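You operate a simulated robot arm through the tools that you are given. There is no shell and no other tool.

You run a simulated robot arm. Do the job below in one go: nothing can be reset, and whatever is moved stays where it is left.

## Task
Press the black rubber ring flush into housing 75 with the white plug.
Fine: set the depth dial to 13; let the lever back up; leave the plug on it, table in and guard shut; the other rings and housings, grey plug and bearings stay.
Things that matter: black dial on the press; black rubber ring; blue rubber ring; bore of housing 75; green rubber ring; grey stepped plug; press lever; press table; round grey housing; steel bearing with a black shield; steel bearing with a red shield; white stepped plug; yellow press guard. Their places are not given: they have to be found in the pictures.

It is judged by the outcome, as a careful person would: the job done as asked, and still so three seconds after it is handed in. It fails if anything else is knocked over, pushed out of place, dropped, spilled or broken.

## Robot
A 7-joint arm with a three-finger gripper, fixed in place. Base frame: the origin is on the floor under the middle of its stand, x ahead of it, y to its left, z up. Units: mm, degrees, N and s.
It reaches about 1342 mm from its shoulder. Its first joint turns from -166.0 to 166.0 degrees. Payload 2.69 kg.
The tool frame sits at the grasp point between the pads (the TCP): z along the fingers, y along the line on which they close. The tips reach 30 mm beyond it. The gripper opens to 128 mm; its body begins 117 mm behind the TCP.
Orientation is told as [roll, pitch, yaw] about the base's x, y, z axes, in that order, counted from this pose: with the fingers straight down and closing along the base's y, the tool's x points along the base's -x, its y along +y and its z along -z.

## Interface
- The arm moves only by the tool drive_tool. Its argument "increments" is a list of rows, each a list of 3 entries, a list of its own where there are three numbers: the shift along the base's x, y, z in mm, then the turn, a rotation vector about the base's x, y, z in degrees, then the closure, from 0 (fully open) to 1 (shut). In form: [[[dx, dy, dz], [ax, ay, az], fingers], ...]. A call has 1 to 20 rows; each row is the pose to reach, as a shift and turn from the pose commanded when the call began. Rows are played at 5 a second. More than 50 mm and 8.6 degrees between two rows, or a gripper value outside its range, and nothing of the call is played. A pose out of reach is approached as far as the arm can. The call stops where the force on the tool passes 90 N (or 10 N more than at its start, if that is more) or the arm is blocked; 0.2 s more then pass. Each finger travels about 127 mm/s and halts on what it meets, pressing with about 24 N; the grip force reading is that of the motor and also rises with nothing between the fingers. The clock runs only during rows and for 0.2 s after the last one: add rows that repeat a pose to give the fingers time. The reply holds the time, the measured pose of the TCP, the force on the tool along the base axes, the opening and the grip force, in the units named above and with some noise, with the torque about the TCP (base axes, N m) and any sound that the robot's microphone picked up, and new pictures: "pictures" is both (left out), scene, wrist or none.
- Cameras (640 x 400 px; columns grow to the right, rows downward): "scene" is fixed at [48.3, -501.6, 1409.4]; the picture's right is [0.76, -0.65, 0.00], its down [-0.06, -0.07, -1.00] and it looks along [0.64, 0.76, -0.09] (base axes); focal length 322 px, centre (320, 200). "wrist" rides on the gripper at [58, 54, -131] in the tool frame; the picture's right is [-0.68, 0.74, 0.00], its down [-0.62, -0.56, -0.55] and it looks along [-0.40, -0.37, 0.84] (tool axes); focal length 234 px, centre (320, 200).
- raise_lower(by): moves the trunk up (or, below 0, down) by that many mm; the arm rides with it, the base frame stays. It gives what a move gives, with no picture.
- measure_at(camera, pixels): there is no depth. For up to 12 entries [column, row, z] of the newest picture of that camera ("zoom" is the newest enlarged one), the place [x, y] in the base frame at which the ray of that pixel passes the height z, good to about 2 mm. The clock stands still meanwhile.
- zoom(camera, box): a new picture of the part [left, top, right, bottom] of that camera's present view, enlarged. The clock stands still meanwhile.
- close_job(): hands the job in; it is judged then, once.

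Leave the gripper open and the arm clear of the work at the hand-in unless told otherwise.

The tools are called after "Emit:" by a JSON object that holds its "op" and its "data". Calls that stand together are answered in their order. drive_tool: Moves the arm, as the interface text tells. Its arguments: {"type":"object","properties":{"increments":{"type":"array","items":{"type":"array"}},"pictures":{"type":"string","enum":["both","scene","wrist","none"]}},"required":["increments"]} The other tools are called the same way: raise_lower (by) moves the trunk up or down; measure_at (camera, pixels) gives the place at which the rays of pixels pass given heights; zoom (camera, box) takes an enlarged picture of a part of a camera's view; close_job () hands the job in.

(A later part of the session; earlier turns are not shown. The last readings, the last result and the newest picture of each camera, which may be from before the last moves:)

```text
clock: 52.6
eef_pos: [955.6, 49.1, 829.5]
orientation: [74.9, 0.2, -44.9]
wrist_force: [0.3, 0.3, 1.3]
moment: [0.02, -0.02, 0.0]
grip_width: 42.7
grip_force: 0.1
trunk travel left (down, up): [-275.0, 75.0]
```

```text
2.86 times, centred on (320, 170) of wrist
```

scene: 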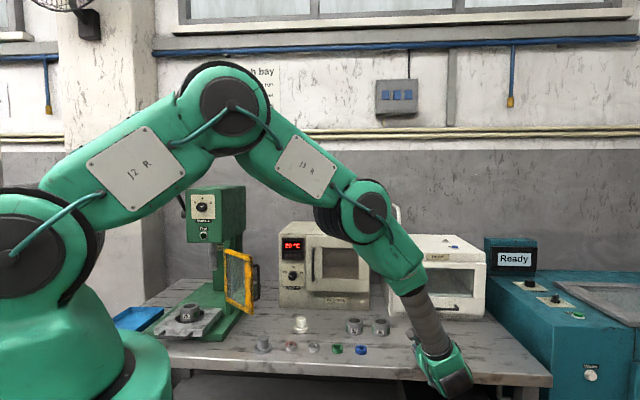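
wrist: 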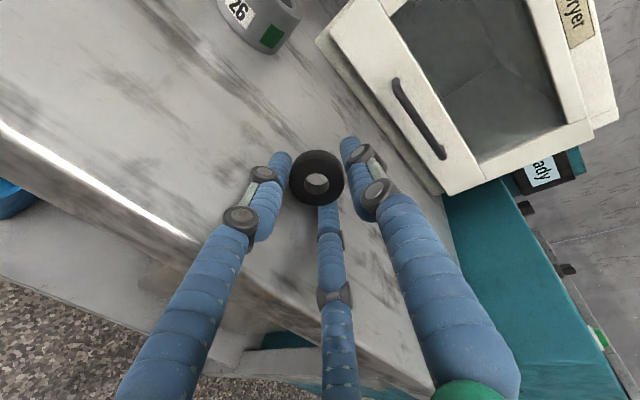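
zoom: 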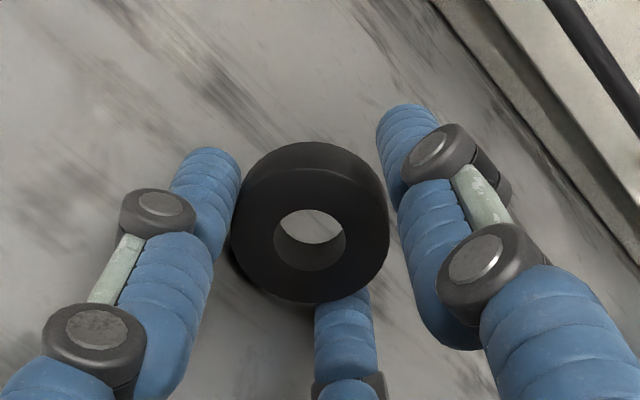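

The ring has settled onto the bench between the two lower fingers, standing on its rim. I open further while rising slightly to keep the fingers off the bench.

Emit:
{"op": "drive_tool", "data": {"increments": [[[0, 0, 0.5], [0, 0, 0], 0.645], [[0, 0, 1], [0, 0, 0], 0.63], [[0, 0, 1.6], [0, 0, 0], 0.61], [[0, 0, 2.2], [0, 0, 0], 0.59], [[0, 0, 2.8], [0, 0, 0], 0.57], [[0, 0, 3.4], [0, 0, 0], 0.55], [[0, 0, 4], [0, 0, 0], 0.53], [[0, 0, 4.6], [0, 0, 0], 0.51], [[0, 0, 5.2], [0, 0, 0], 0.49], [[0, 0, 5.2], [0, 0, 0], 0.49], [[0, 0, 5.2], [0, 0, 0], 0.49]], "pictures": "wrist"}}

Emit:
{"op": "zoom", "data": {"camera": "wrist", "box": [240, 100, 400, 240]}}

```text
clock: 55.0
eef_pos: [954.1, 49.3, 835.2]
orientation: [74.9, 0.1, -44.9]
wrist_force: [0.1, -0.1, 0.2]
moment: [0.01, 0.01, 0.0]
grip_width: 65.0
grip_force: 0.0
trunk travel left (down, up): [-275.0, 75.0]
```

wrist: 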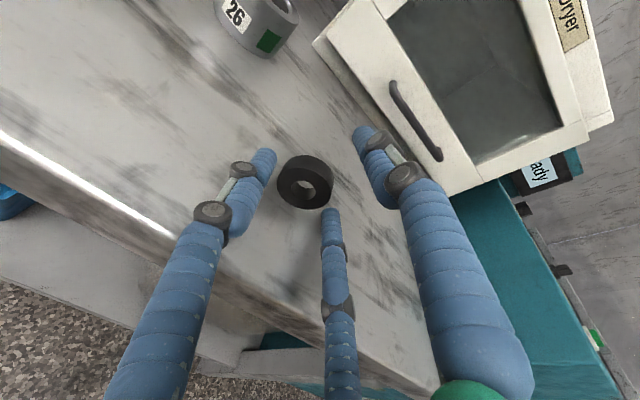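

```text
2.86 times, centred on (320, 170) of wrist
```

zoom: 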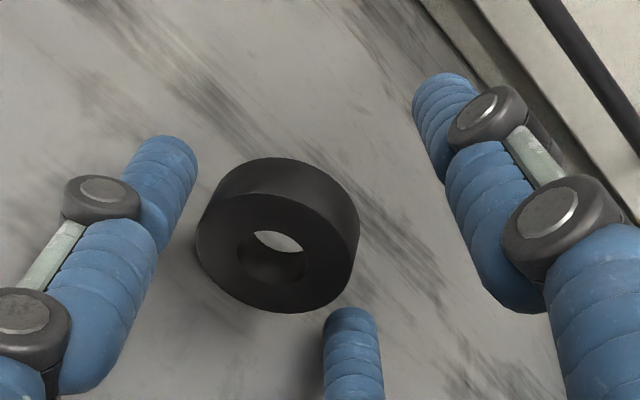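

The ring stands upright on its rim. I withdraw straight back along the tool axis, rising slightly.

Emit:
{"op": "drive_tool", "data": {"increments": [[[-8, -8, 3], [0, 0, 0], 0.49], [[-20, -20, 8], [0, 0, 0], 0.49], [[-38, -38, 15], [0, 0, 0], 0.49], [[-60, -60, 24], [0, 0, 0], 0.49], [[-82, -82, 40], [0, 0, 0], 0.49], [[-95, -95, 70], [0, 0, 0], 0.49], [[-95, -95, 110], [0, 0, 0], 0.49], [[-95, -95, 110], [0, 0, 0], 0.49]], "pictures": "both"}}

Emit:
{"op": "zoom", "data": {"camera": "wrist", "box": [240, 60, 400, 200]}}

Emit:
{"op": "zoom", "data": {"camera": "scene", "box": [360, 300, 500, 400]}}

```text
clock: 56.8
eef_pos: [857.0, -43.8, 946.5]
orientation: [75.0, 0.1, -45.0]
wrist_force: [-0.7, -0.5, 0.1]
moment: [0.0, 0.02, -0.07]
grip_width: 65.4
grip_force: 0.1
trunk travel left (down, up): [-275.0, 75.0]
```

scene: 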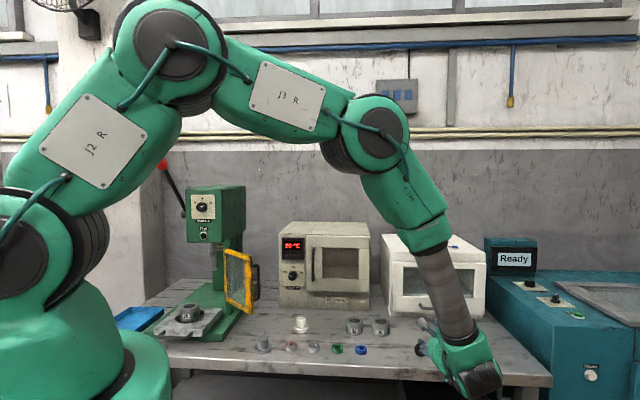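
wrist: 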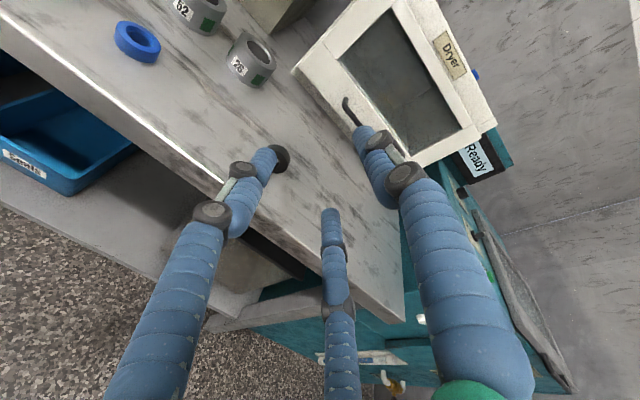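

```text
2.86 times, centred on (320, 130) of wrist
```

zoom: 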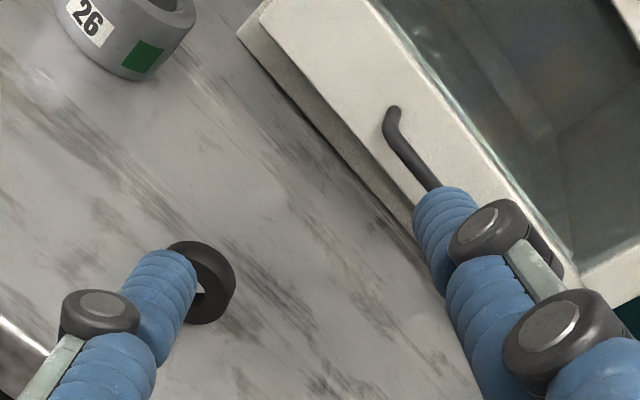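

```text
4.00 times, centred on (430, 350) of scene
```

zoom: 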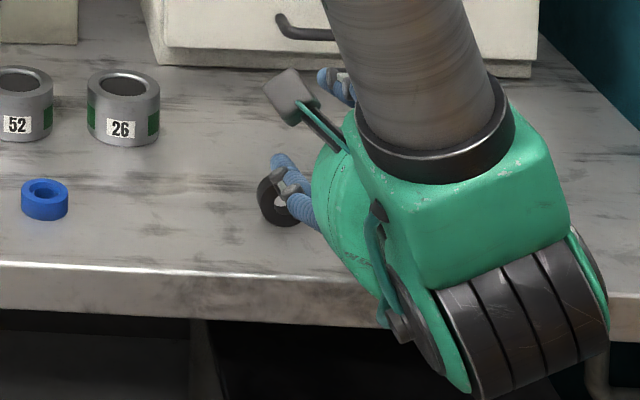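

The ring still stands (wrist (280,160), scene (419,351)). I check where it is and whether it is rolling.

Emit:
{"op": "measure_at", "data": {"camera": "scene", "pixels": [[419.5, 351, 817], [419, 356, 798]]}}

Emit:
{"op": "drive_tool", "data": {"increments": [[[-10, -10, 30], [0, 0, 0], 0.49], [[-20, -20, 60], [0, 0, 0], 0.49], [[-20, -20, 60], [0, 0, 0], 0.49]], "pictures": "both"}}

Emit:
{"op": "zoom", "data": {"camera": "scene", "box": [360, 300, 500, 400]}}

```text
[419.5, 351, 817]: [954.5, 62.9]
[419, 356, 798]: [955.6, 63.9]
```

```text
clock: 57.6
eef_pos: [839.9, -64.6, 1005.2]
orientation: [75.0, 0.3, -44.9]
wrist_force: [0.1, 0.1, 0.7]
moment: [-0.02, 0.05, -0.04]
grip_width: 65.3
grip_force: 0.0
trunk travel left (down, up): [-275.0, 75.0]
```

scene: 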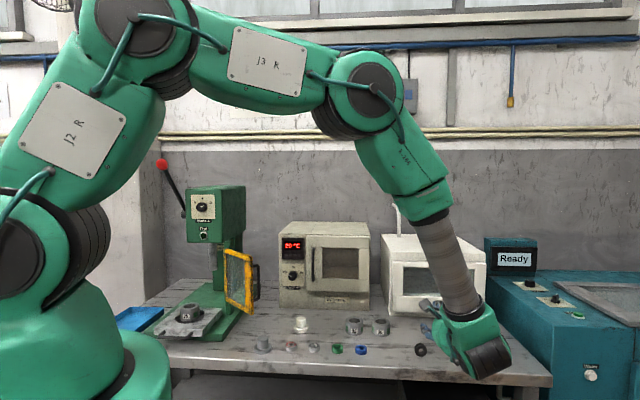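
wrist: 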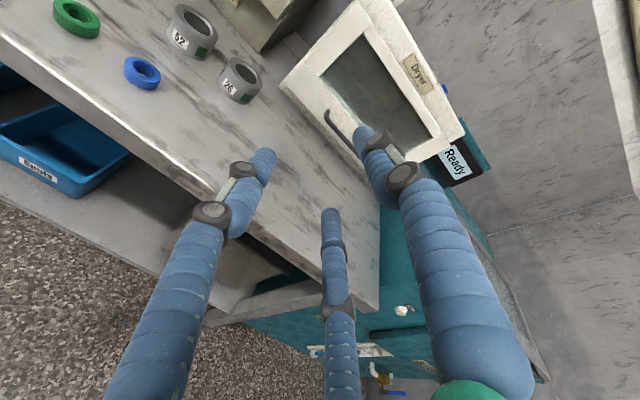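

```text
4.00 times, centred on (430, 350) of scene
```

zoom: 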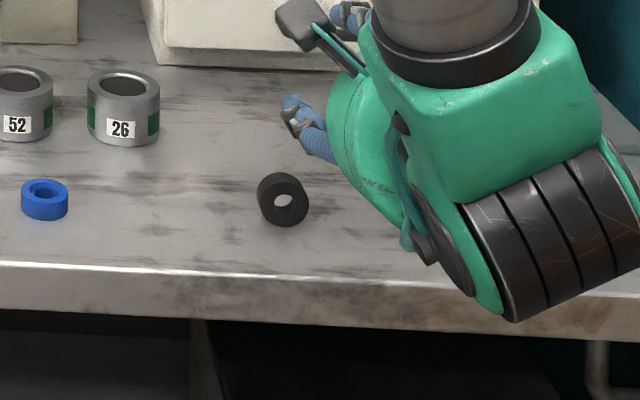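

The ring stands still at about (955, 63) and upright. I tip the hand back to pointing straight down, close the fingers, and rise, still in front of the bench.

Emit:
{"op": "drive_tool", "data": {"increments": [[[0, 0, 0], [-5.3, 5.3, 0], 0.6], [[0, 0, 0], [-10.6, 10.6, 0], 0.8], [[0, 0, 0], [-15.9, 15.9, 0], 1.0], [[0, 0, 0], [-21.2, 21.2, 0], 1.0], [[0, 0, 0], [-26.5, 26.5, 0], 1.0], [[0, 0, 0], [-31.8, 31.8, 0], 1.0], [[0, 0, 0], [-37.1, 37.1, 0], 1.0], [[0, 0, 0], [-42.4, 42.4, 0], 1.0], [[0, 0, 0], [-47.7, 47.7, 0], 1.0], [[0, 0, 0], [-53.03, 53.03, 0], 1.0], [[25, 25, 0], [-53.03, 53.03, 0], 1.0], [[60, 60, 0], [-53.03, 53.03, 0], 1.0], [[95, 95, 0], [-53.03, 53.03, 0], 1.0], [[95, 95, 0], [-53.03, 53.03, 0], 1.0]], "pictures": "both"}}

Emit:
{"op": "zoom", "data": {"camera": "wrist", "box": [260, 60, 400, 180]}}

```text
clock: 60.6
eef_pos: [935.9, 30.3, 1005.2]
orientation: [-0.1, 0.1, -45.3]
wrist_force: [-0.1, 0.3, -0.1]
moment: [-0.06, 0.03, 0.01]
grip_width: 2.5
grip_force: 24.0
trunk travel left (down, up): [-275.0, 75.0]
```

scene: 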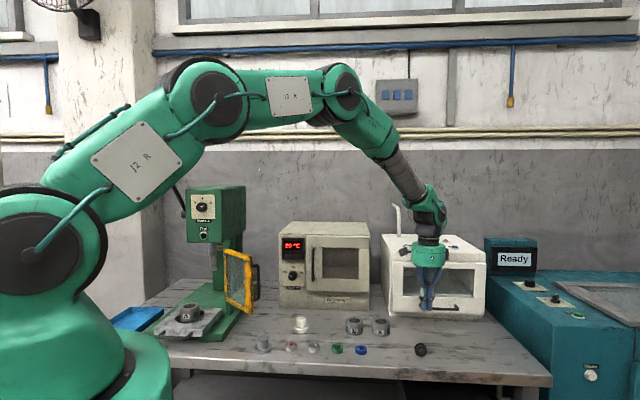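
wrist: 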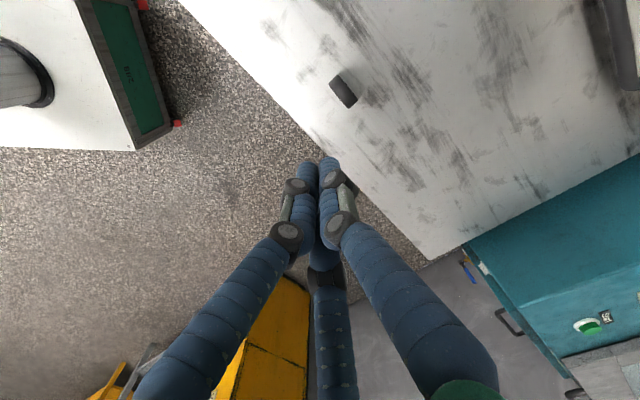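

```text
3.33 times, centred on (330, 120) of wrist
```

zoom: 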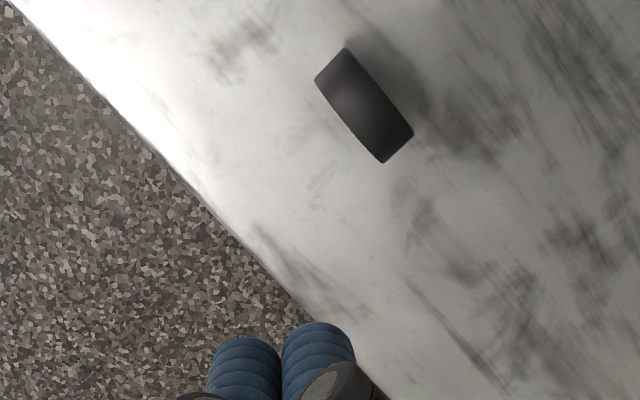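

From above the standing ring is a rectangle at wrist (343,91). I measure its ends.

Emit:
{"op": "measure_at", "data": {"camera": "zoom", "pixels": [[331, 64, 820], [399, 147, 820], [365, 105, 837], [400, 45, 798], [60, 60, 798]]}}

```text
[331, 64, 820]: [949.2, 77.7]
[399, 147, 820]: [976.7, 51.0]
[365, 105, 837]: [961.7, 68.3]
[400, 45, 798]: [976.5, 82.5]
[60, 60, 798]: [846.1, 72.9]
```

The ring's centre is (962.5, 65), axis along the bench depth. I go to the far side of it (u about 764), lower the closed fingers to 27 mm above the bench, 15 mm behind the ring's far face.

Emit:
{"op": "drive_tool", "data": {"increments": [[[27, 31, 0], [0, 0, 0], 1.0], [[53, 61, 0], [0, 0, 0], 1.0], [[53, 61, -40], [0, 0, 0], 1.0], [[53, 61, -80], [0, 0, 0], 1.0], [[53, 61, -120], [0, 0, 0], 1.0], [[53, 61, -150], [0, 0, 0], 1.0], [[53, 61, -150], [0, 0, 0], 1.0]], "pictures": "both"}}

Emit:
{"op": "zoom", "data": {"camera": "wrist", "box": [240, 100, 380, 220]}}

Emit:
{"op": "zoom", "data": {"camera": "scene", "box": [395, 310, 455, 370]}}

```text
clock: 62.2
eef_pos: [987.9, 91.1, 855.6]
orientation: [0.1, 0.0, -45.2]
wrist_force: [0.7, -0.1, 0.2]
moment: [0.01, 0.06, -0.01]
grip_width: 2.1
grip_force: 24.2
trunk travel left (down, up): [-275.0, 75.0]
```

scene: 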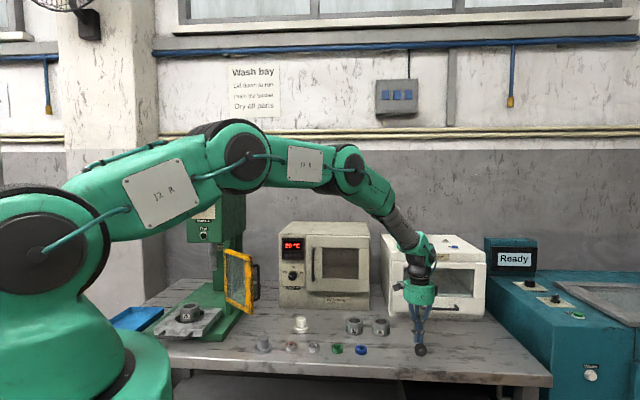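
wrist: 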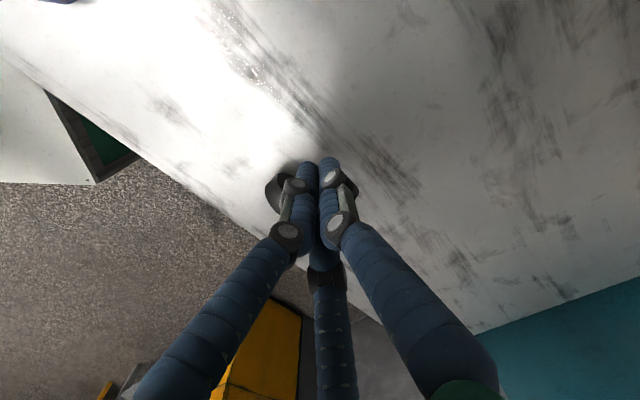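

```text
3.33 times, centred on (310, 160) of wrist
```

zoom: 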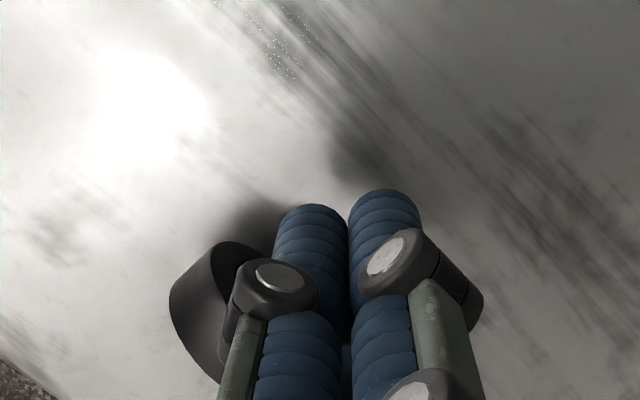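

```text
6.67 times, centred on (425, 340) of scene
```

zoom: 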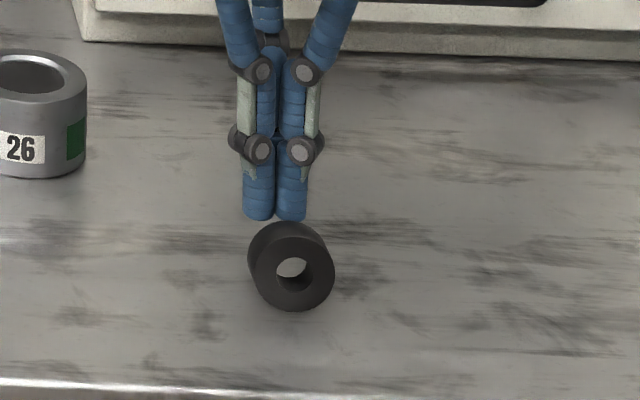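

The closed fingers stand behind the ring, well centred. I push slowly towards the robot by 36 mm to tip the ring over onto its plain side.

Emit:
{"op": "drive_tool", "data": {"increments": [[[-4, -4, 0], [0, 0, 0], 1.0], [[-8, -8, 0], [0, 0, 0], 1.0], [[-11, -11, 0], [0, 0, 0], 1.0], [[-14, -14, 0], [0, 0, 0], 1.0], [[-17, -17, 0], [0, 0, 0], 1.0], [[-20, -20, 0], [0, 0, 0], 1.0], [[-23, -23, 0], [0, 0, 0], 1.0], [[-25.5, -25.5, 0], [0, 0, 0], 1.0], [[-25.5, -25.5, 0], [0, 0, 0], 1.0]], "pictures": "both"}}

Emit:
{"op": "zoom", "data": {"camera": "scene", "box": [395, 310, 455, 370]}}

```text
clock: 64.2
eef_pos: [962.7, 66.0, 855.4]
orientation: [0.0, 0.0, -45.2]
wrist_force: [-0.1, -0.2, 0.3]
moment: [0.0, -0.01, -0.03]
grip_width: 2.4
grip_force: 24.4
trunk travel left (down, up): [-275.0, 75.0]
```

scene: 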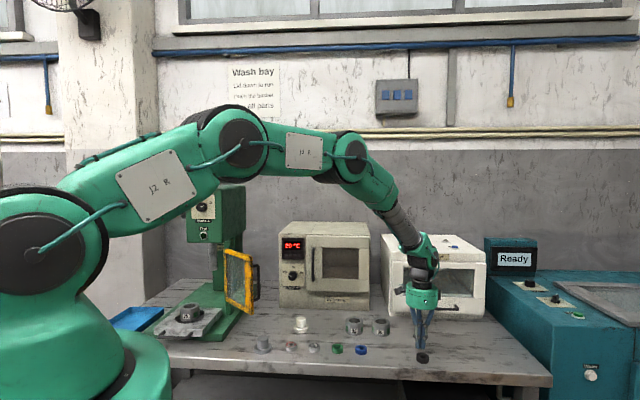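
wrist: 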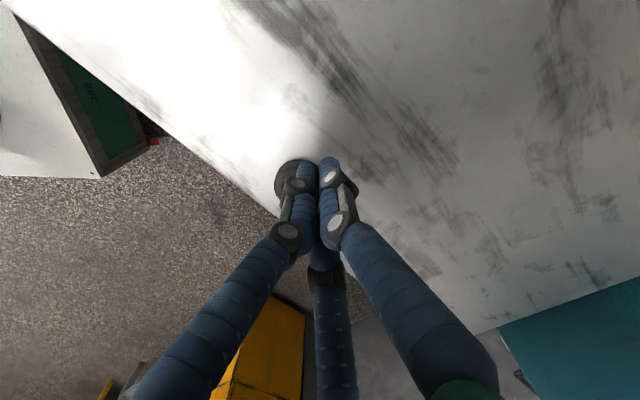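

```text
6.67 times, centred on (425, 340) of scene
```

zoom: 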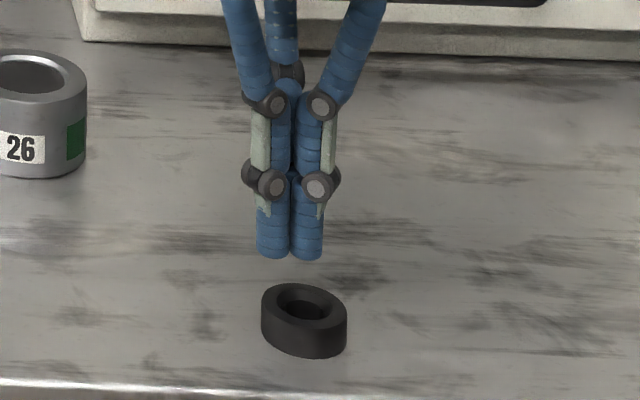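

The ring has tipped over and lies with the countersunk side up again, as it was at first. I raise the hand, open to 80 mm and look down on it.

Emit:
{"op": "drive_tool", "data": {"increments": [[[3, 3, 20], [0, 0, 0], 1.0], [[0, 0, 50], [0, 0, 0], 0.8], [[-12, -12, 80], [0, 0, 0], 0.5], [[-24, -24, 110], [0, 0, 0], 0.375], [[-24, -24, 110], [0, 0, 0], 0.375]], "pictures": "both"}}

Emit:
{"op": "zoom", "data": {"camera": "wrist", "box": [270, 80, 370, 160]}}

```text
clock: 65.4
eef_pos: [937.0, 41.3, 966.0]
orientation: [0.0, 0.0, -45.2]
wrist_force: [-1.3, -0.2, 0.2]
moment: [-0.01, -0.04, -0.04]
grip_width: 80.1
grip_force: 0.0
trunk travel left (down, up): [-275.0, 75.0]
```

scene: 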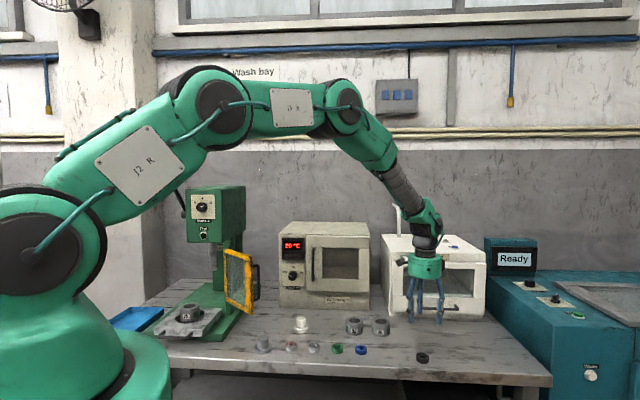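
wrist: 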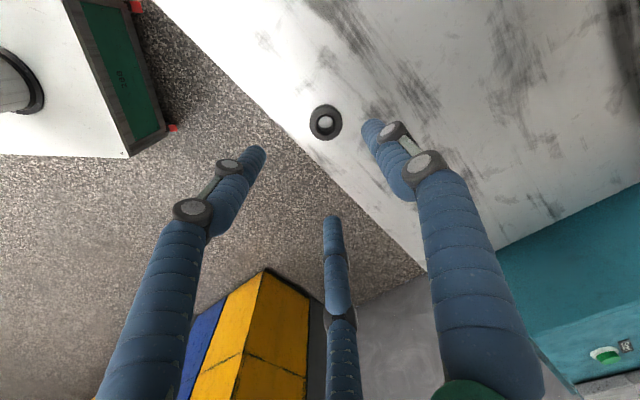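

```text
5.00 times, centred on (320, 120) of wrist
```

zoom: 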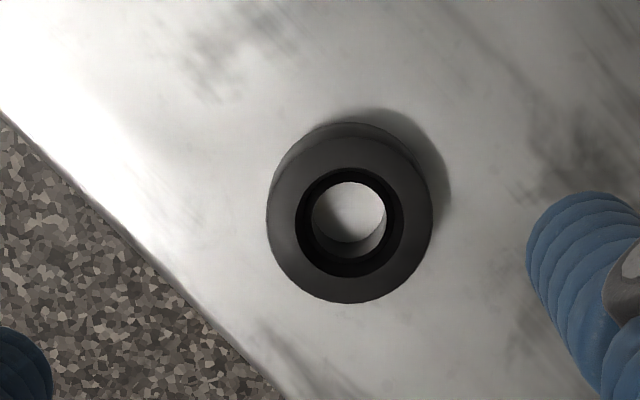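

Emit:
{"op": "measure_at", "data": {"camera": "zoom", "pixels": [[349, 221, 817], [349, 221, 816], [349, 221, 818], [267, 215, 817], [432, 225, 817]]}}

```text
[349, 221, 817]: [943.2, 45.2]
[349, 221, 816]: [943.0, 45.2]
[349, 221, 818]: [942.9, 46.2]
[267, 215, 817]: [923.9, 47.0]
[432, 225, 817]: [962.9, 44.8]
```

The ring is at about (943.5, 45). I move over it and lower to z ≈ 846, then check the centring.

Emit:
{"op": "drive_tool", "data": {"increments": [[[6.5, 3.7, -30], [0, 0, 0], 0.375], [[6.5, 3.7, -70], [0, 0, 0], 0.375], [[6.5, 3.7, -100], [0, 0, 0], 0.375], [[6.5, 3.7, -120], [0, 0, 0], 0.375], [[6.5, 3.7, -120], [0, 0, 0], 0.375]], "pictures": "wrist"}}

Emit:
{"op": "zoom", "data": {"camera": "wrist", "box": [260, 120, 380, 220]}}

```text
clock: 66.6
eef_pos: [942.5, 44.1, 844.5]
orientation: [-0.1, 0.0, -45.3]
wrist_force: [0.0, 0.5, -0.5]
moment: [-0.02, 0.01, 0.0]
grip_width: 79.9
grip_force: 0.1
trunk travel left (down, up): [-275.0, 75.0]
```

wrist: 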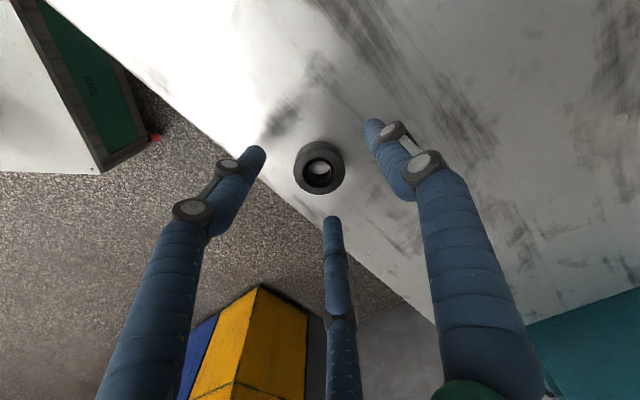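

```text
4.00 times, centred on (320, 170) of wrist
```

zoom: 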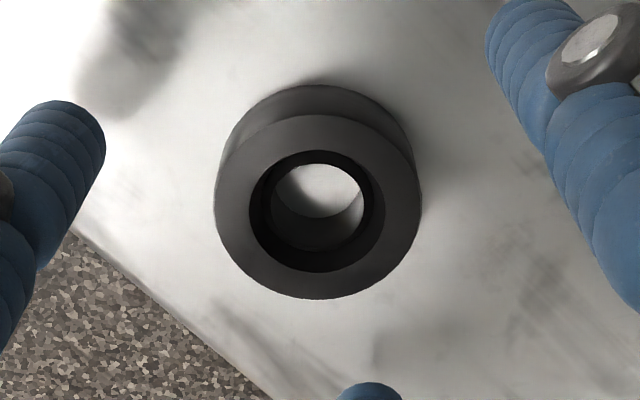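

Centred within a fraction of a millimetre. I lower 15.5 mm, close fully, and lift slowly.

Emit:
{"op": "drive_tool", "data": {"increments": [[[0, 0, -6], [0, 0, 0], 0.375], [[0, 0, -11], [0, 0, 0], 0.375], [[0, 0, -15], [0, 0, 0], 0.375], [[0, 0, -15.7], [0, 0, 0], 0.375], [[0, 0, -15.7], [0, 0, 0], 0.5], [[0, 0, -15.7], [0, 0, 0], 0.6], [[0, 0, -15.7], [0, 0, 0], 0.68], [[0, 0, -15.7], [0, 0, 0], 0.8], [[0, 0, -15.7], [0, 0, 0], 1.0], [[0, 0, -15.7], [0, 0, 0], 1.0], [[0, 0, -15.7], [0, 0, 0], 1.0]], "pictures": "none"}}

Emit:
{"op": "drive_tool", "data": {"increments": [[[0, 0, 1], [0, 0, 0], 1.0], [[0, 0, 2], [0, 0, 0], 1.0], [[0, 0, 3], [0, 0, 0], 1.0], [[0, 0, 4.5], [0, 0, 0], 1.0], [[0, 0, 6], [0, 0, 0], 1.0], [[0, 0, 6], [0, 0, 0], 1.0]], "pictures": "both"}}

Emit:
{"op": "zoom", "data": {"camera": "wrist", "box": [260, 120, 380, 220]}}

Emit:
{"op": "zoom", "data": {"camera": "scene", "box": [395, 325, 455, 375]}}

```text
clock: 69.0
eef_pos: [944.6, 46.3, 828.5]
orientation: [0.0, 0.0, -45.2]
wrist_force: [0.5, 1.8, 7.5]
moment: [0.14, 0.03, 0.01]
grip_width: 38.3
grip_force: 45.0
trunk travel left (down, up): [-275.0, 75.0]
```

```text
clock: 70.4
eef_pos: [944.6, 45.1, 835.5]
orientation: [-0.1, 0.0, -45.2]
wrist_force: [1.2, 0.1, -1.1]
moment: [-0.01, -0.03, 0.03]
grip_width: 38.7
grip_force: 23.8
trunk travel left (down, up): [-275.0, 75.0]
```

scene: 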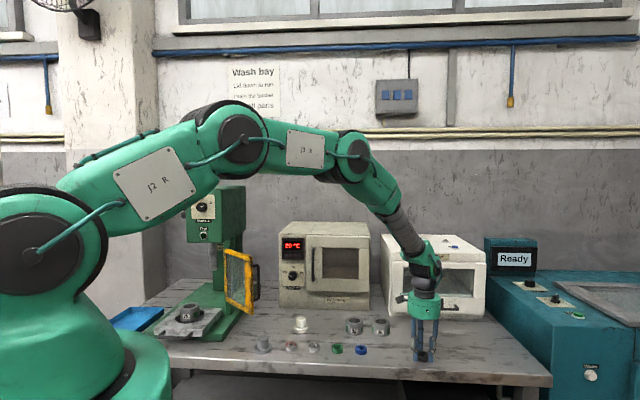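
wrist: 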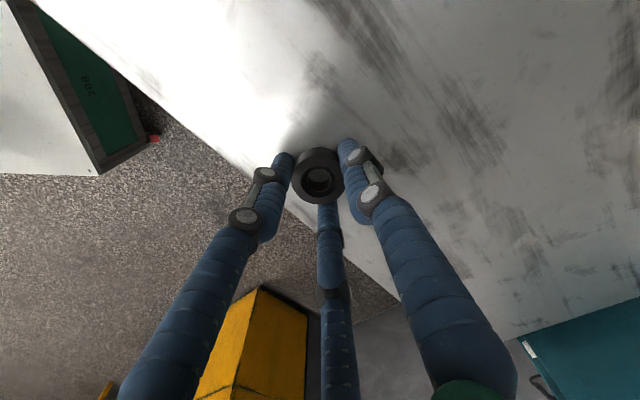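

```text
4.00 times, centred on (320, 170) of wrist
```

zoom: 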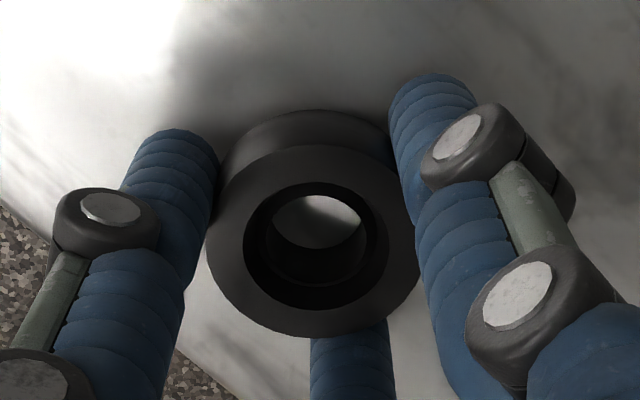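

```text
8.00 times, centred on (425, 350) of scene
```

zoom: 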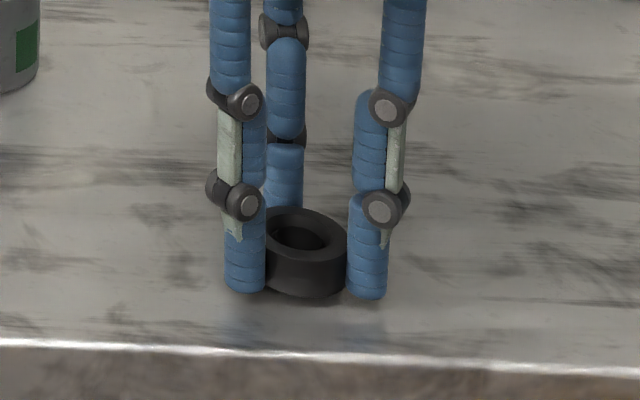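

The ring is held, countersunk side up. I lift it to z ≈ 1165.

Emit:
{"op": "drive_tool", "data": {"increments": [[[0, 0, 15], [0, 0, 0], 1.0], [[0, 0, 40], [0, 0, 0], 1.0], [[0, 0, 75], [0, 0, 0], 1.0], [[0, 0, 115], [0, 0, 0], 1.0], [[0, 0, 155], [0, 0, 0], 1.0], [[0, 0, 195], [0, 0, 0], 1.0], [[0, 0, 235], [0, 0, 0], 1.0], [[0, 0, 275], [0, 0, 0], 1.0], [[0, 0, 310], [0, 0, 0], 1.0], [[0, 0, 330], [0, 0, 0], 1.0], [[0, 0, 330], [0, 0, 0], 1.0]], "pictures": "wrist"}}

```text
clock: 72.8
eef_pos: [943.8, 45.5, 1165.6]
orientation: [-0.1, 0.0, -45.3]
wrist_force: [-0.6, -0.1, -0.9]
moment: [-0.04, 0.03, -0.04]
grip_width: 38.2
grip_force: 23.9
trunk travel left (down, up): [-275.0, 75.0]
```

wrist: 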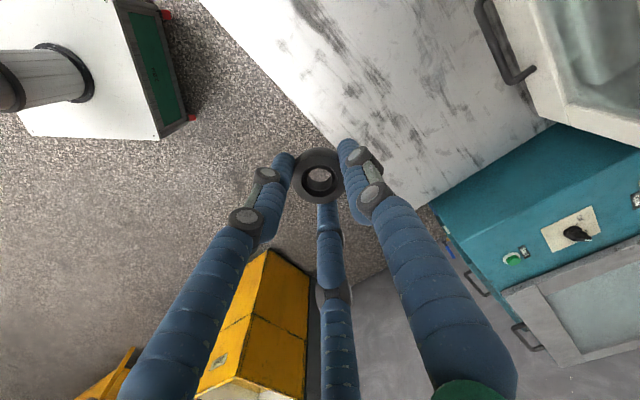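

I carry it across at this height to a point in front of the press, turning to yaw 88.

Emit:
{"op": "drive_tool", "data": {"increments": [[[-29, 30, 0], [0, 0, 6.65], 1.0], [[-58, 60, 0], [0, 0, 13.3], 1.0], [[-87, 90, 0], [0, 0, 19.95], 1.0], [[-116, 120, 0], [0, 0, 26.6], 1.0], [[-146, 150, 0], [0, 0, 33.25], 1.0], [[-175, 180, 0], [0, 0, 39.9], 1.0], [[-204, 210, 0], [0, 0, 46.55], 1.0], [[-233, 241, 0], [0, 0, 53.2], 1.0], [[-262, 271, 0], [0, 0, 59.85], 1.0], [[-291, 301, 0], [0, 0, 66.5], 1.0], [[-320, 331, 0], [0, 0, 73.15], 1.0], [[-349, 361, 0], [0, 0, 79.8], 1.0], [[-379, 391, 0], [0, 0, 86.45], 1.0], [[-408, 421, 0], [0, 0, 93.1], 1.0], [[-437, 451, 0], [0, 0, 99.75], 1.0], [[-466, 481, 0], [0, 0, 106.4], 1.0], [[-495, 511, 0], [0, 0, 113.05], 1.0], [[-524, 541, 0], [0, 0, 119.7], 1.0], [[-553, 571, 0], [0, 0, 126.35], 1.0], [[-582, 601, 0], [0, 0, 133], 1.0]], "pictures": "both"}}

```text
clock: 77.0
eef_pos: [362.0, 646.4, 1166.5]
orientation: [-0.1, -0.1, 87.9]
wrist_force: [-0.4, -0.6, 0.0]
moment: [-0.02, 0.01, 0.01]
grip_width: 38.1
grip_force: 24.2
trunk travel left (down, up): [-275.0, 75.0]
```

scene: 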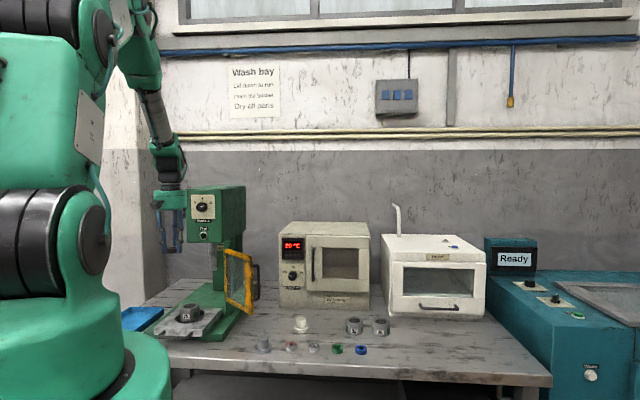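
wrist: 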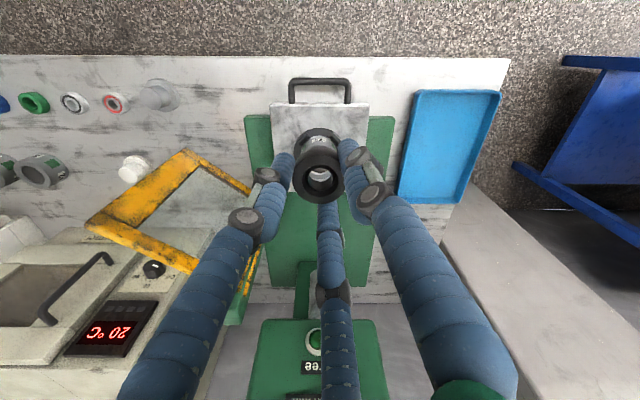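

Emit:
{"op": "drive_tool", "data": {"increments": [[[0, 0, -40], [0, 0, 0], 1.0], [[0, 0, -80], [0, 0, 0], 1.0], [[0, 0, -120], [0, 0, 0], 1.0], [[0, 0, -145], [0, 0, 0], 1.0], [[0, 0, -160], [0, 0, 0], 1.0], [[0, 0, -160], [0, 0, 0], 1.0]], "pictures": "both"}}

Emit:
{"op": "zoom", "data": {"camera": "wrist", "box": [240, 80, 400, 280]}}

```text
clock: 78.4
eef_pos: [361.9, 647.1, 1005.7]
orientation: [0.1, 0.1, 87.9]
wrist_force: [0.2, 0.6, -0.3]
moment: [0.02, 0.01, 0.0]
grip_width: 38.0
grip_force: 24.4
trunk travel left (down, up): [-275.0, 75.0]
```

scene: 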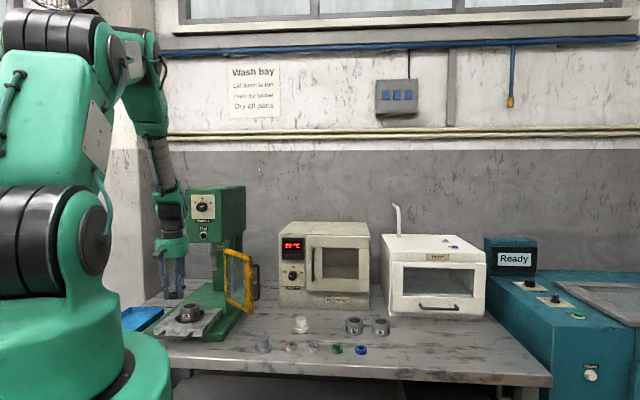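
wrist: 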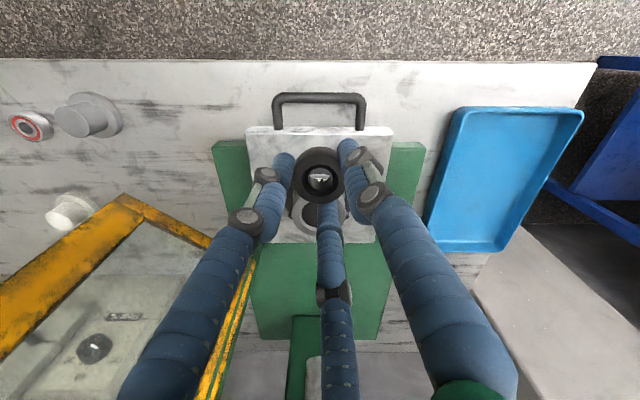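

```text
2.00 times, centred on (320, 180) of wrist
```

zoom: 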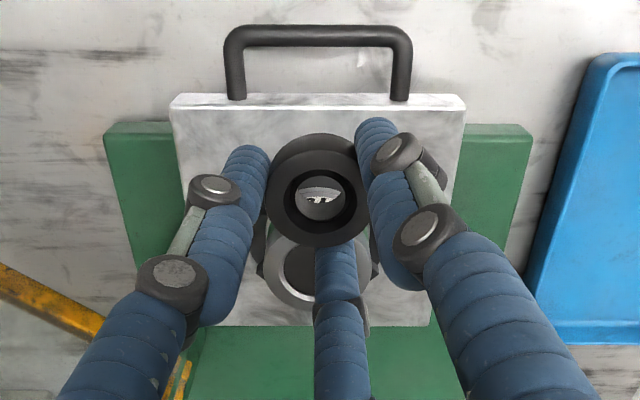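

A finger hides the housing here. I rise to z ≈ 1085 and go to directly above the housing, from where it shows just above the held ring in the picture.

Emit:
{"op": "drive_tool", "data": {"increments": [[[0, 0, 40], [0, 0, 0], 1.0], [[0, 0, 79], [0, 0, 0], 1.0], [[25, 25, 79], [0, 0, 0], 1.0], [[50, 50, 79], [0, 0, 0], 1.0], [[70, 70, 79], [0, 0, 0], 1.0], [[70, 70, 79], [0, 0, 0], 1.0]], "pictures": "both"}}

Emit:
{"op": "zoom", "data": {"camera": "wrist", "box": [270, 70, 370, 170]}}

```text
clock: 79.8
eef_pos: [431.3, 716.5, 1083.0]
orientation: [0.0, 0.1, 87.8]
wrist_force: [0.3, -0.5, -0.2]
moment: [0.02, 0.04, 0.02]
grip_width: 38.1
grip_force: 24.2
trunk travel left (down, up): [-275.0, 75.0]
```

scene: 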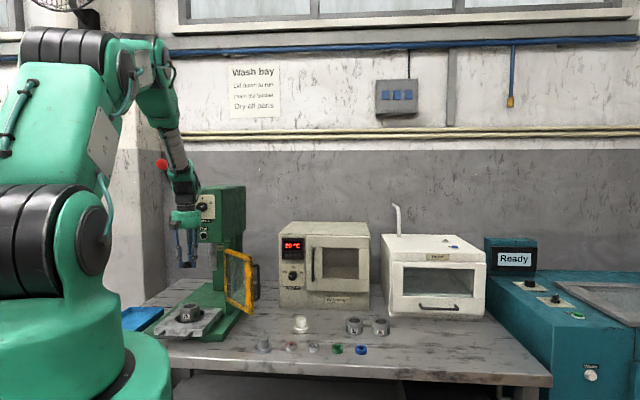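
wrist: 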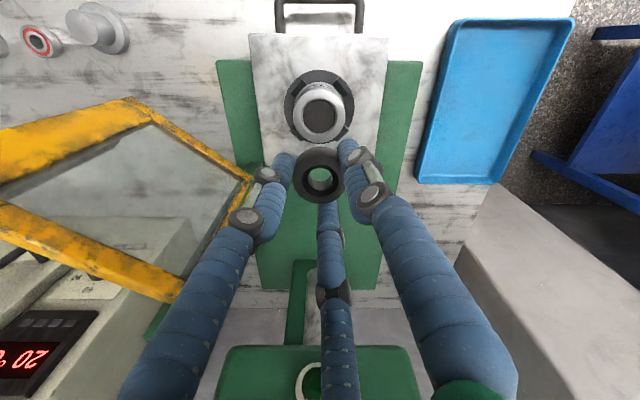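

```text
4.00 times, centred on (320, 120) of wrist
```

zoom: 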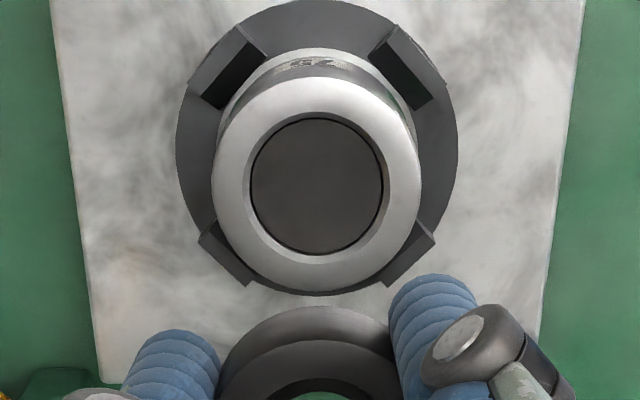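

A clear view of housing 75: bore with a chamfer, its dark floor about 5 mm down, so an 18 mm ring would stand about 13 mm proud, which fits the dial setting. I enlarge more to find its centre exactly.

Emit:
{"op": "zoom", "data": {"camera": "wrist", "box": [288, 85, 352, 145]}}

Emit:
{"op": "measure_at", "data": {"camera": "wrist", "pixels": [[319.1, 117.5, 895], [319.1, 117.5, 900], [319.1, 117.5, 905], [319.4, 174, 1070]]}}

Emit:
{"op": "zoom", "data": {"camera": "scene", "box": [165, 290, 215, 330]}}

```text
6.67 times, centred on (320, 115) of wrist
```

zoom: 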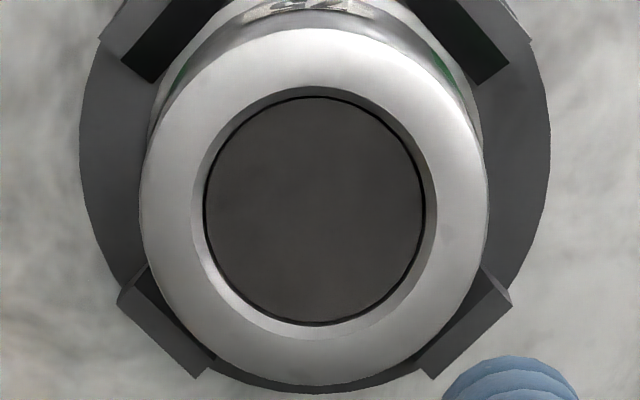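

```text
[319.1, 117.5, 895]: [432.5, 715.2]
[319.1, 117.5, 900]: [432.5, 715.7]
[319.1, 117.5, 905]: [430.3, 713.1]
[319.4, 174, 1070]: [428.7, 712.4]
```

```text
10.00 times, centred on (190, 310) of scene
```

zoom: 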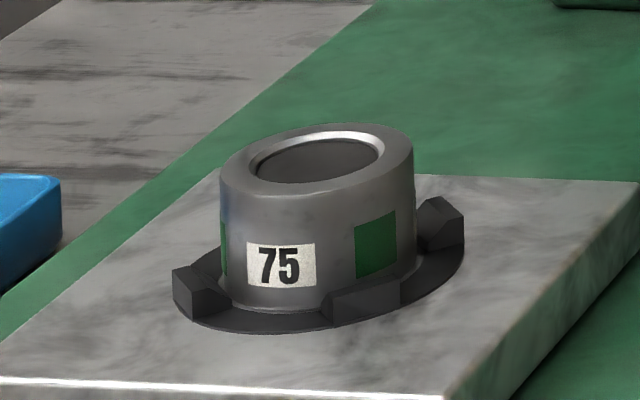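

Emit:
{"op": "zoom", "data": {"camera": "wrist", "box": [285, 140, 355, 210]}}

```text
5.71 times, centred on (320, 175) of wrist
```

zoom: 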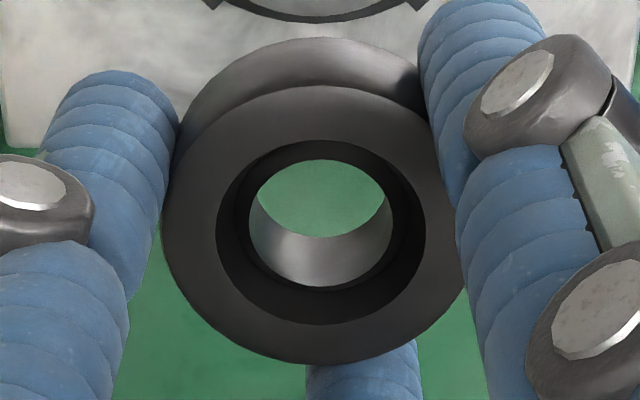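

The ring's own picture agrees with the tool axis, so the view is well calibrated: the housing's axis lies about 1.8 mm towards the robot and 0.6 mm to the right of the tool axis. I correct and lower to 10 mm above the housing face.

Emit:
{"op": "drive_tool", "data": {"increments": [[[-0.8, -1.7, -40], [0, 0, 0], 1.0], [[-0.8, -1.7, -80], [0, 0, 0], 1.0], [[-0.8, -1.7, -110], [0, 0, 0], 1.0], [[-0.8, -1.7, -130], [0, 0, 0], 1.0], [[-0.8, -1.7, -141], [0, 0, 0], 1.0], [[-0.8, -1.7, -141], [0, 0, 0], 1.0]], "pictures": "both"}}

Emit:
{"op": "zoom", "data": {"camera": "wrist", "box": [270, 110, 370, 210]}}

Emit:
{"op": "zoom", "data": {"camera": "scene", "box": [165, 285, 215, 330]}}

```text
clock: 81.2
eef_pos: [431.5, 714.1, 943.3]
orientation: [0.0, 0.0, 87.9]
wrist_force: [0.1, 0.5, -1.0]
moment: [-0.04, 0.01, 0.02]
grip_width: 38.0
grip_force: 24.1
trunk travel left (down, up): [-275.0, 75.0]
```

scene: 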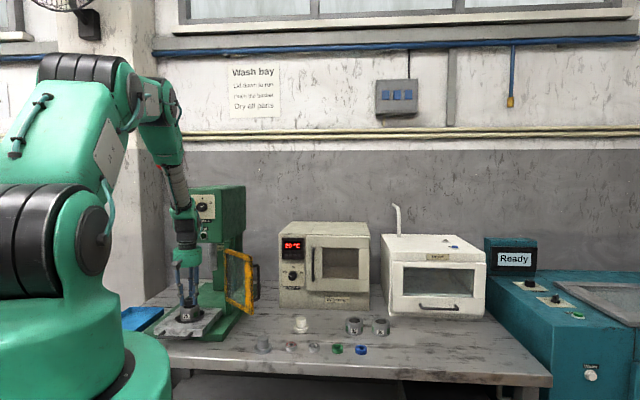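
wrist: 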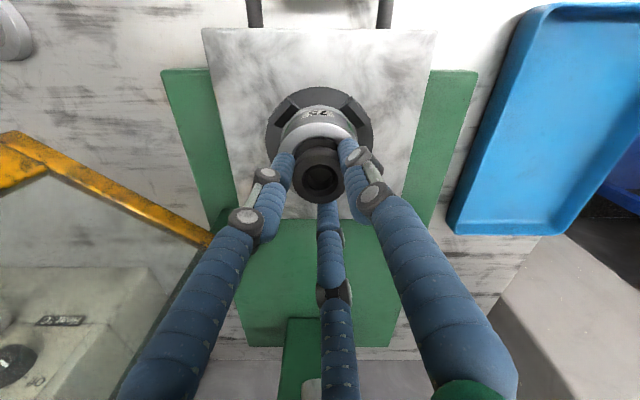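

```text
4.00 times, centred on (320, 160) of wrist
```

zoom: 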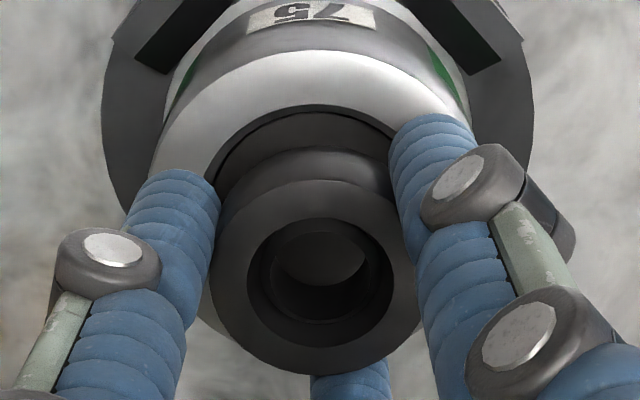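

```text
8.89 times, centred on (190, 308) of scene
```

zoom: 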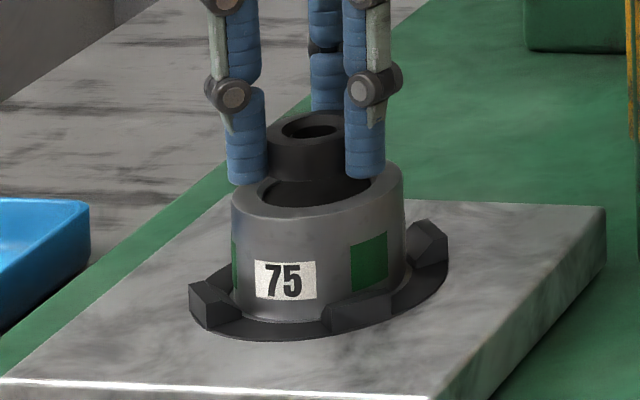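

The ring is aligned with the bore (edges match the expected arcs within half a millimetre). I lower 9 mm more towards contact of the tips with the housing face.

Emit:
{"op": "drive_tool", "data": {"increments": [[[0, 0, -3], [0, 0, 0], 1.0], [[0, 0, -6], [0, 0, 0], 1.0], [[0, 0, -8], [0, 0, 0], 1.0], [[0, 0, -9], [0, 0, 0], 1.0], [[0, 0, -9], [0, 0, 0], 1.0]], "pictures": "wrist"}}

Emit:
{"op": "zoom", "data": {"camera": "scene", "box": [165, 285, 215, 330]}}

Emit:
{"op": "zoom", "data": {"camera": "wrist", "box": [270, 110, 370, 210]}}

```text
clock: 82.4
eef_pos: [431.5, 715.2, 934.2]
orientation: [-0.1, 0.1, 87.8]
wrist_force: [-1.0, -2.2, 5.4]
moment: [-0.13, 0.09, 0.04]
grip_width: 38.2
grip_force: 24.0
trunk travel left (down, up): [-275.0, 75.0]
```

wrist: 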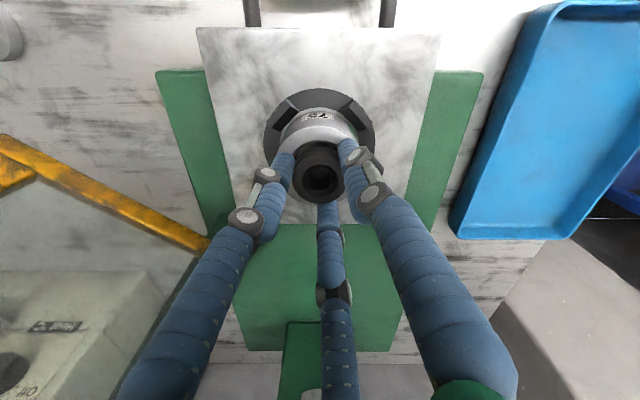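

```text
8.89 times, centred on (190, 308) of scene
```

zoom: 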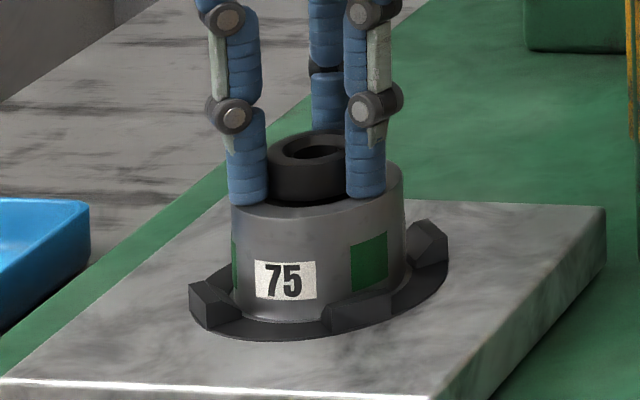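

```text
4.00 times, centred on (320, 160) of wrist
```

zoom: 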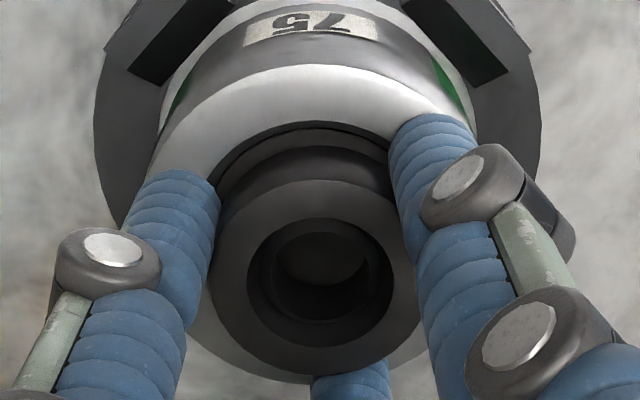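

Tips touch the housing face lightly (5.4 N) and the ring is over the bore mouth. I raise by 1 mm and open slowly so the ring drops into the mouth.

Emit:
{"op": "drive_tool", "data": {"increments": [[[0, 0, 0.7], [0, 0, 0], 1.0], [[0, 0, 1], [0, 0, 0], 0.75], [[0, 0, 1], [0, 0, 0], 0.71], [[0, 0, 1], [0, 0, 0], 0.69], [[0, 0, 1], [0, 0, 0], 0.66], [[0, 0, 1], [0, 0, 0], 0.62], [[0, 0, 1], [0, 0, 0], 0.57], [[0, 0, 1], [0, 0, 0], 0.5], [[0, 0, 1], [0, 0, 0], 0.42], [[0, 0, 1], [0, 0, 0], 0.42], [[0, 0, 1], [0, 0, 0], 0.42]], "pictures": "both"}}

Emit:
{"op": "zoom", "data": {"camera": "wrist", "box": [270, 110, 370, 210]}}

Emit:
{"op": "zoom", "data": {"camera": "scene", "box": [165, 285, 215, 330]}}

```text
clock: 84.8
eef_pos: [429.8, 714.9, 936.6]
orientation: [0.0, 0.0, 87.9]
wrist_force: [-0.2, -0.8, -0.5]
moment: [-0.02, 0.03, 0.0]
grip_width: 74.2
grip_force: 0.0
trunk travel left (down, up): [-275.0, 75.0]
```

scene: 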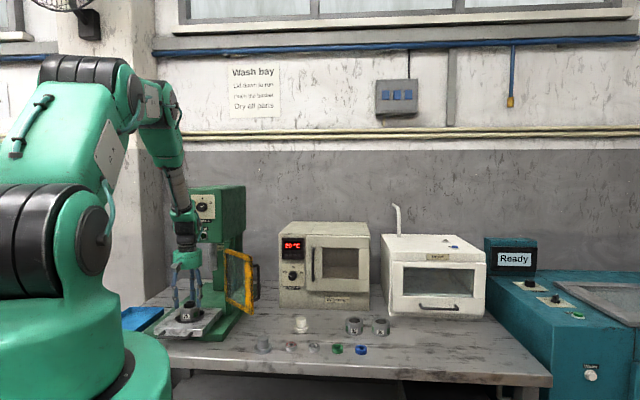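
wrist: 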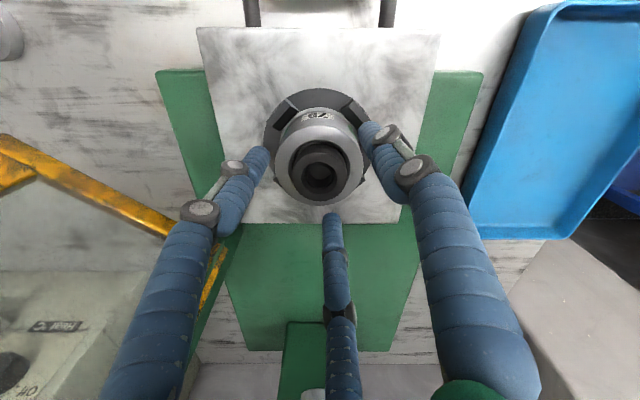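

```text
4.00 times, centred on (320, 160) of wrist
```

zoom: 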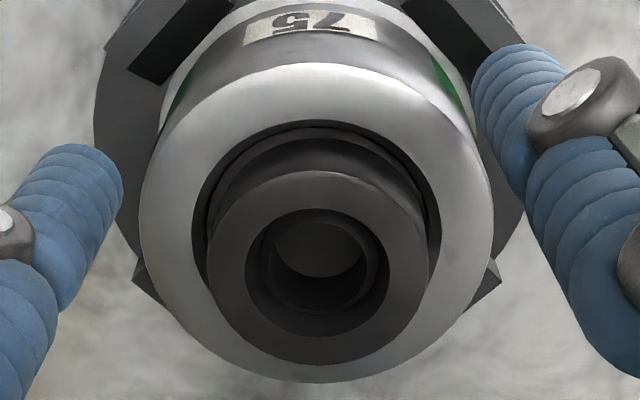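

```text
8.89 times, centred on (190, 308) of scene
```

zoom: 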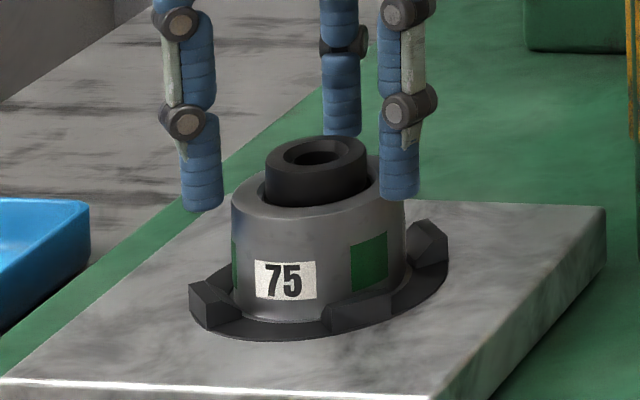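

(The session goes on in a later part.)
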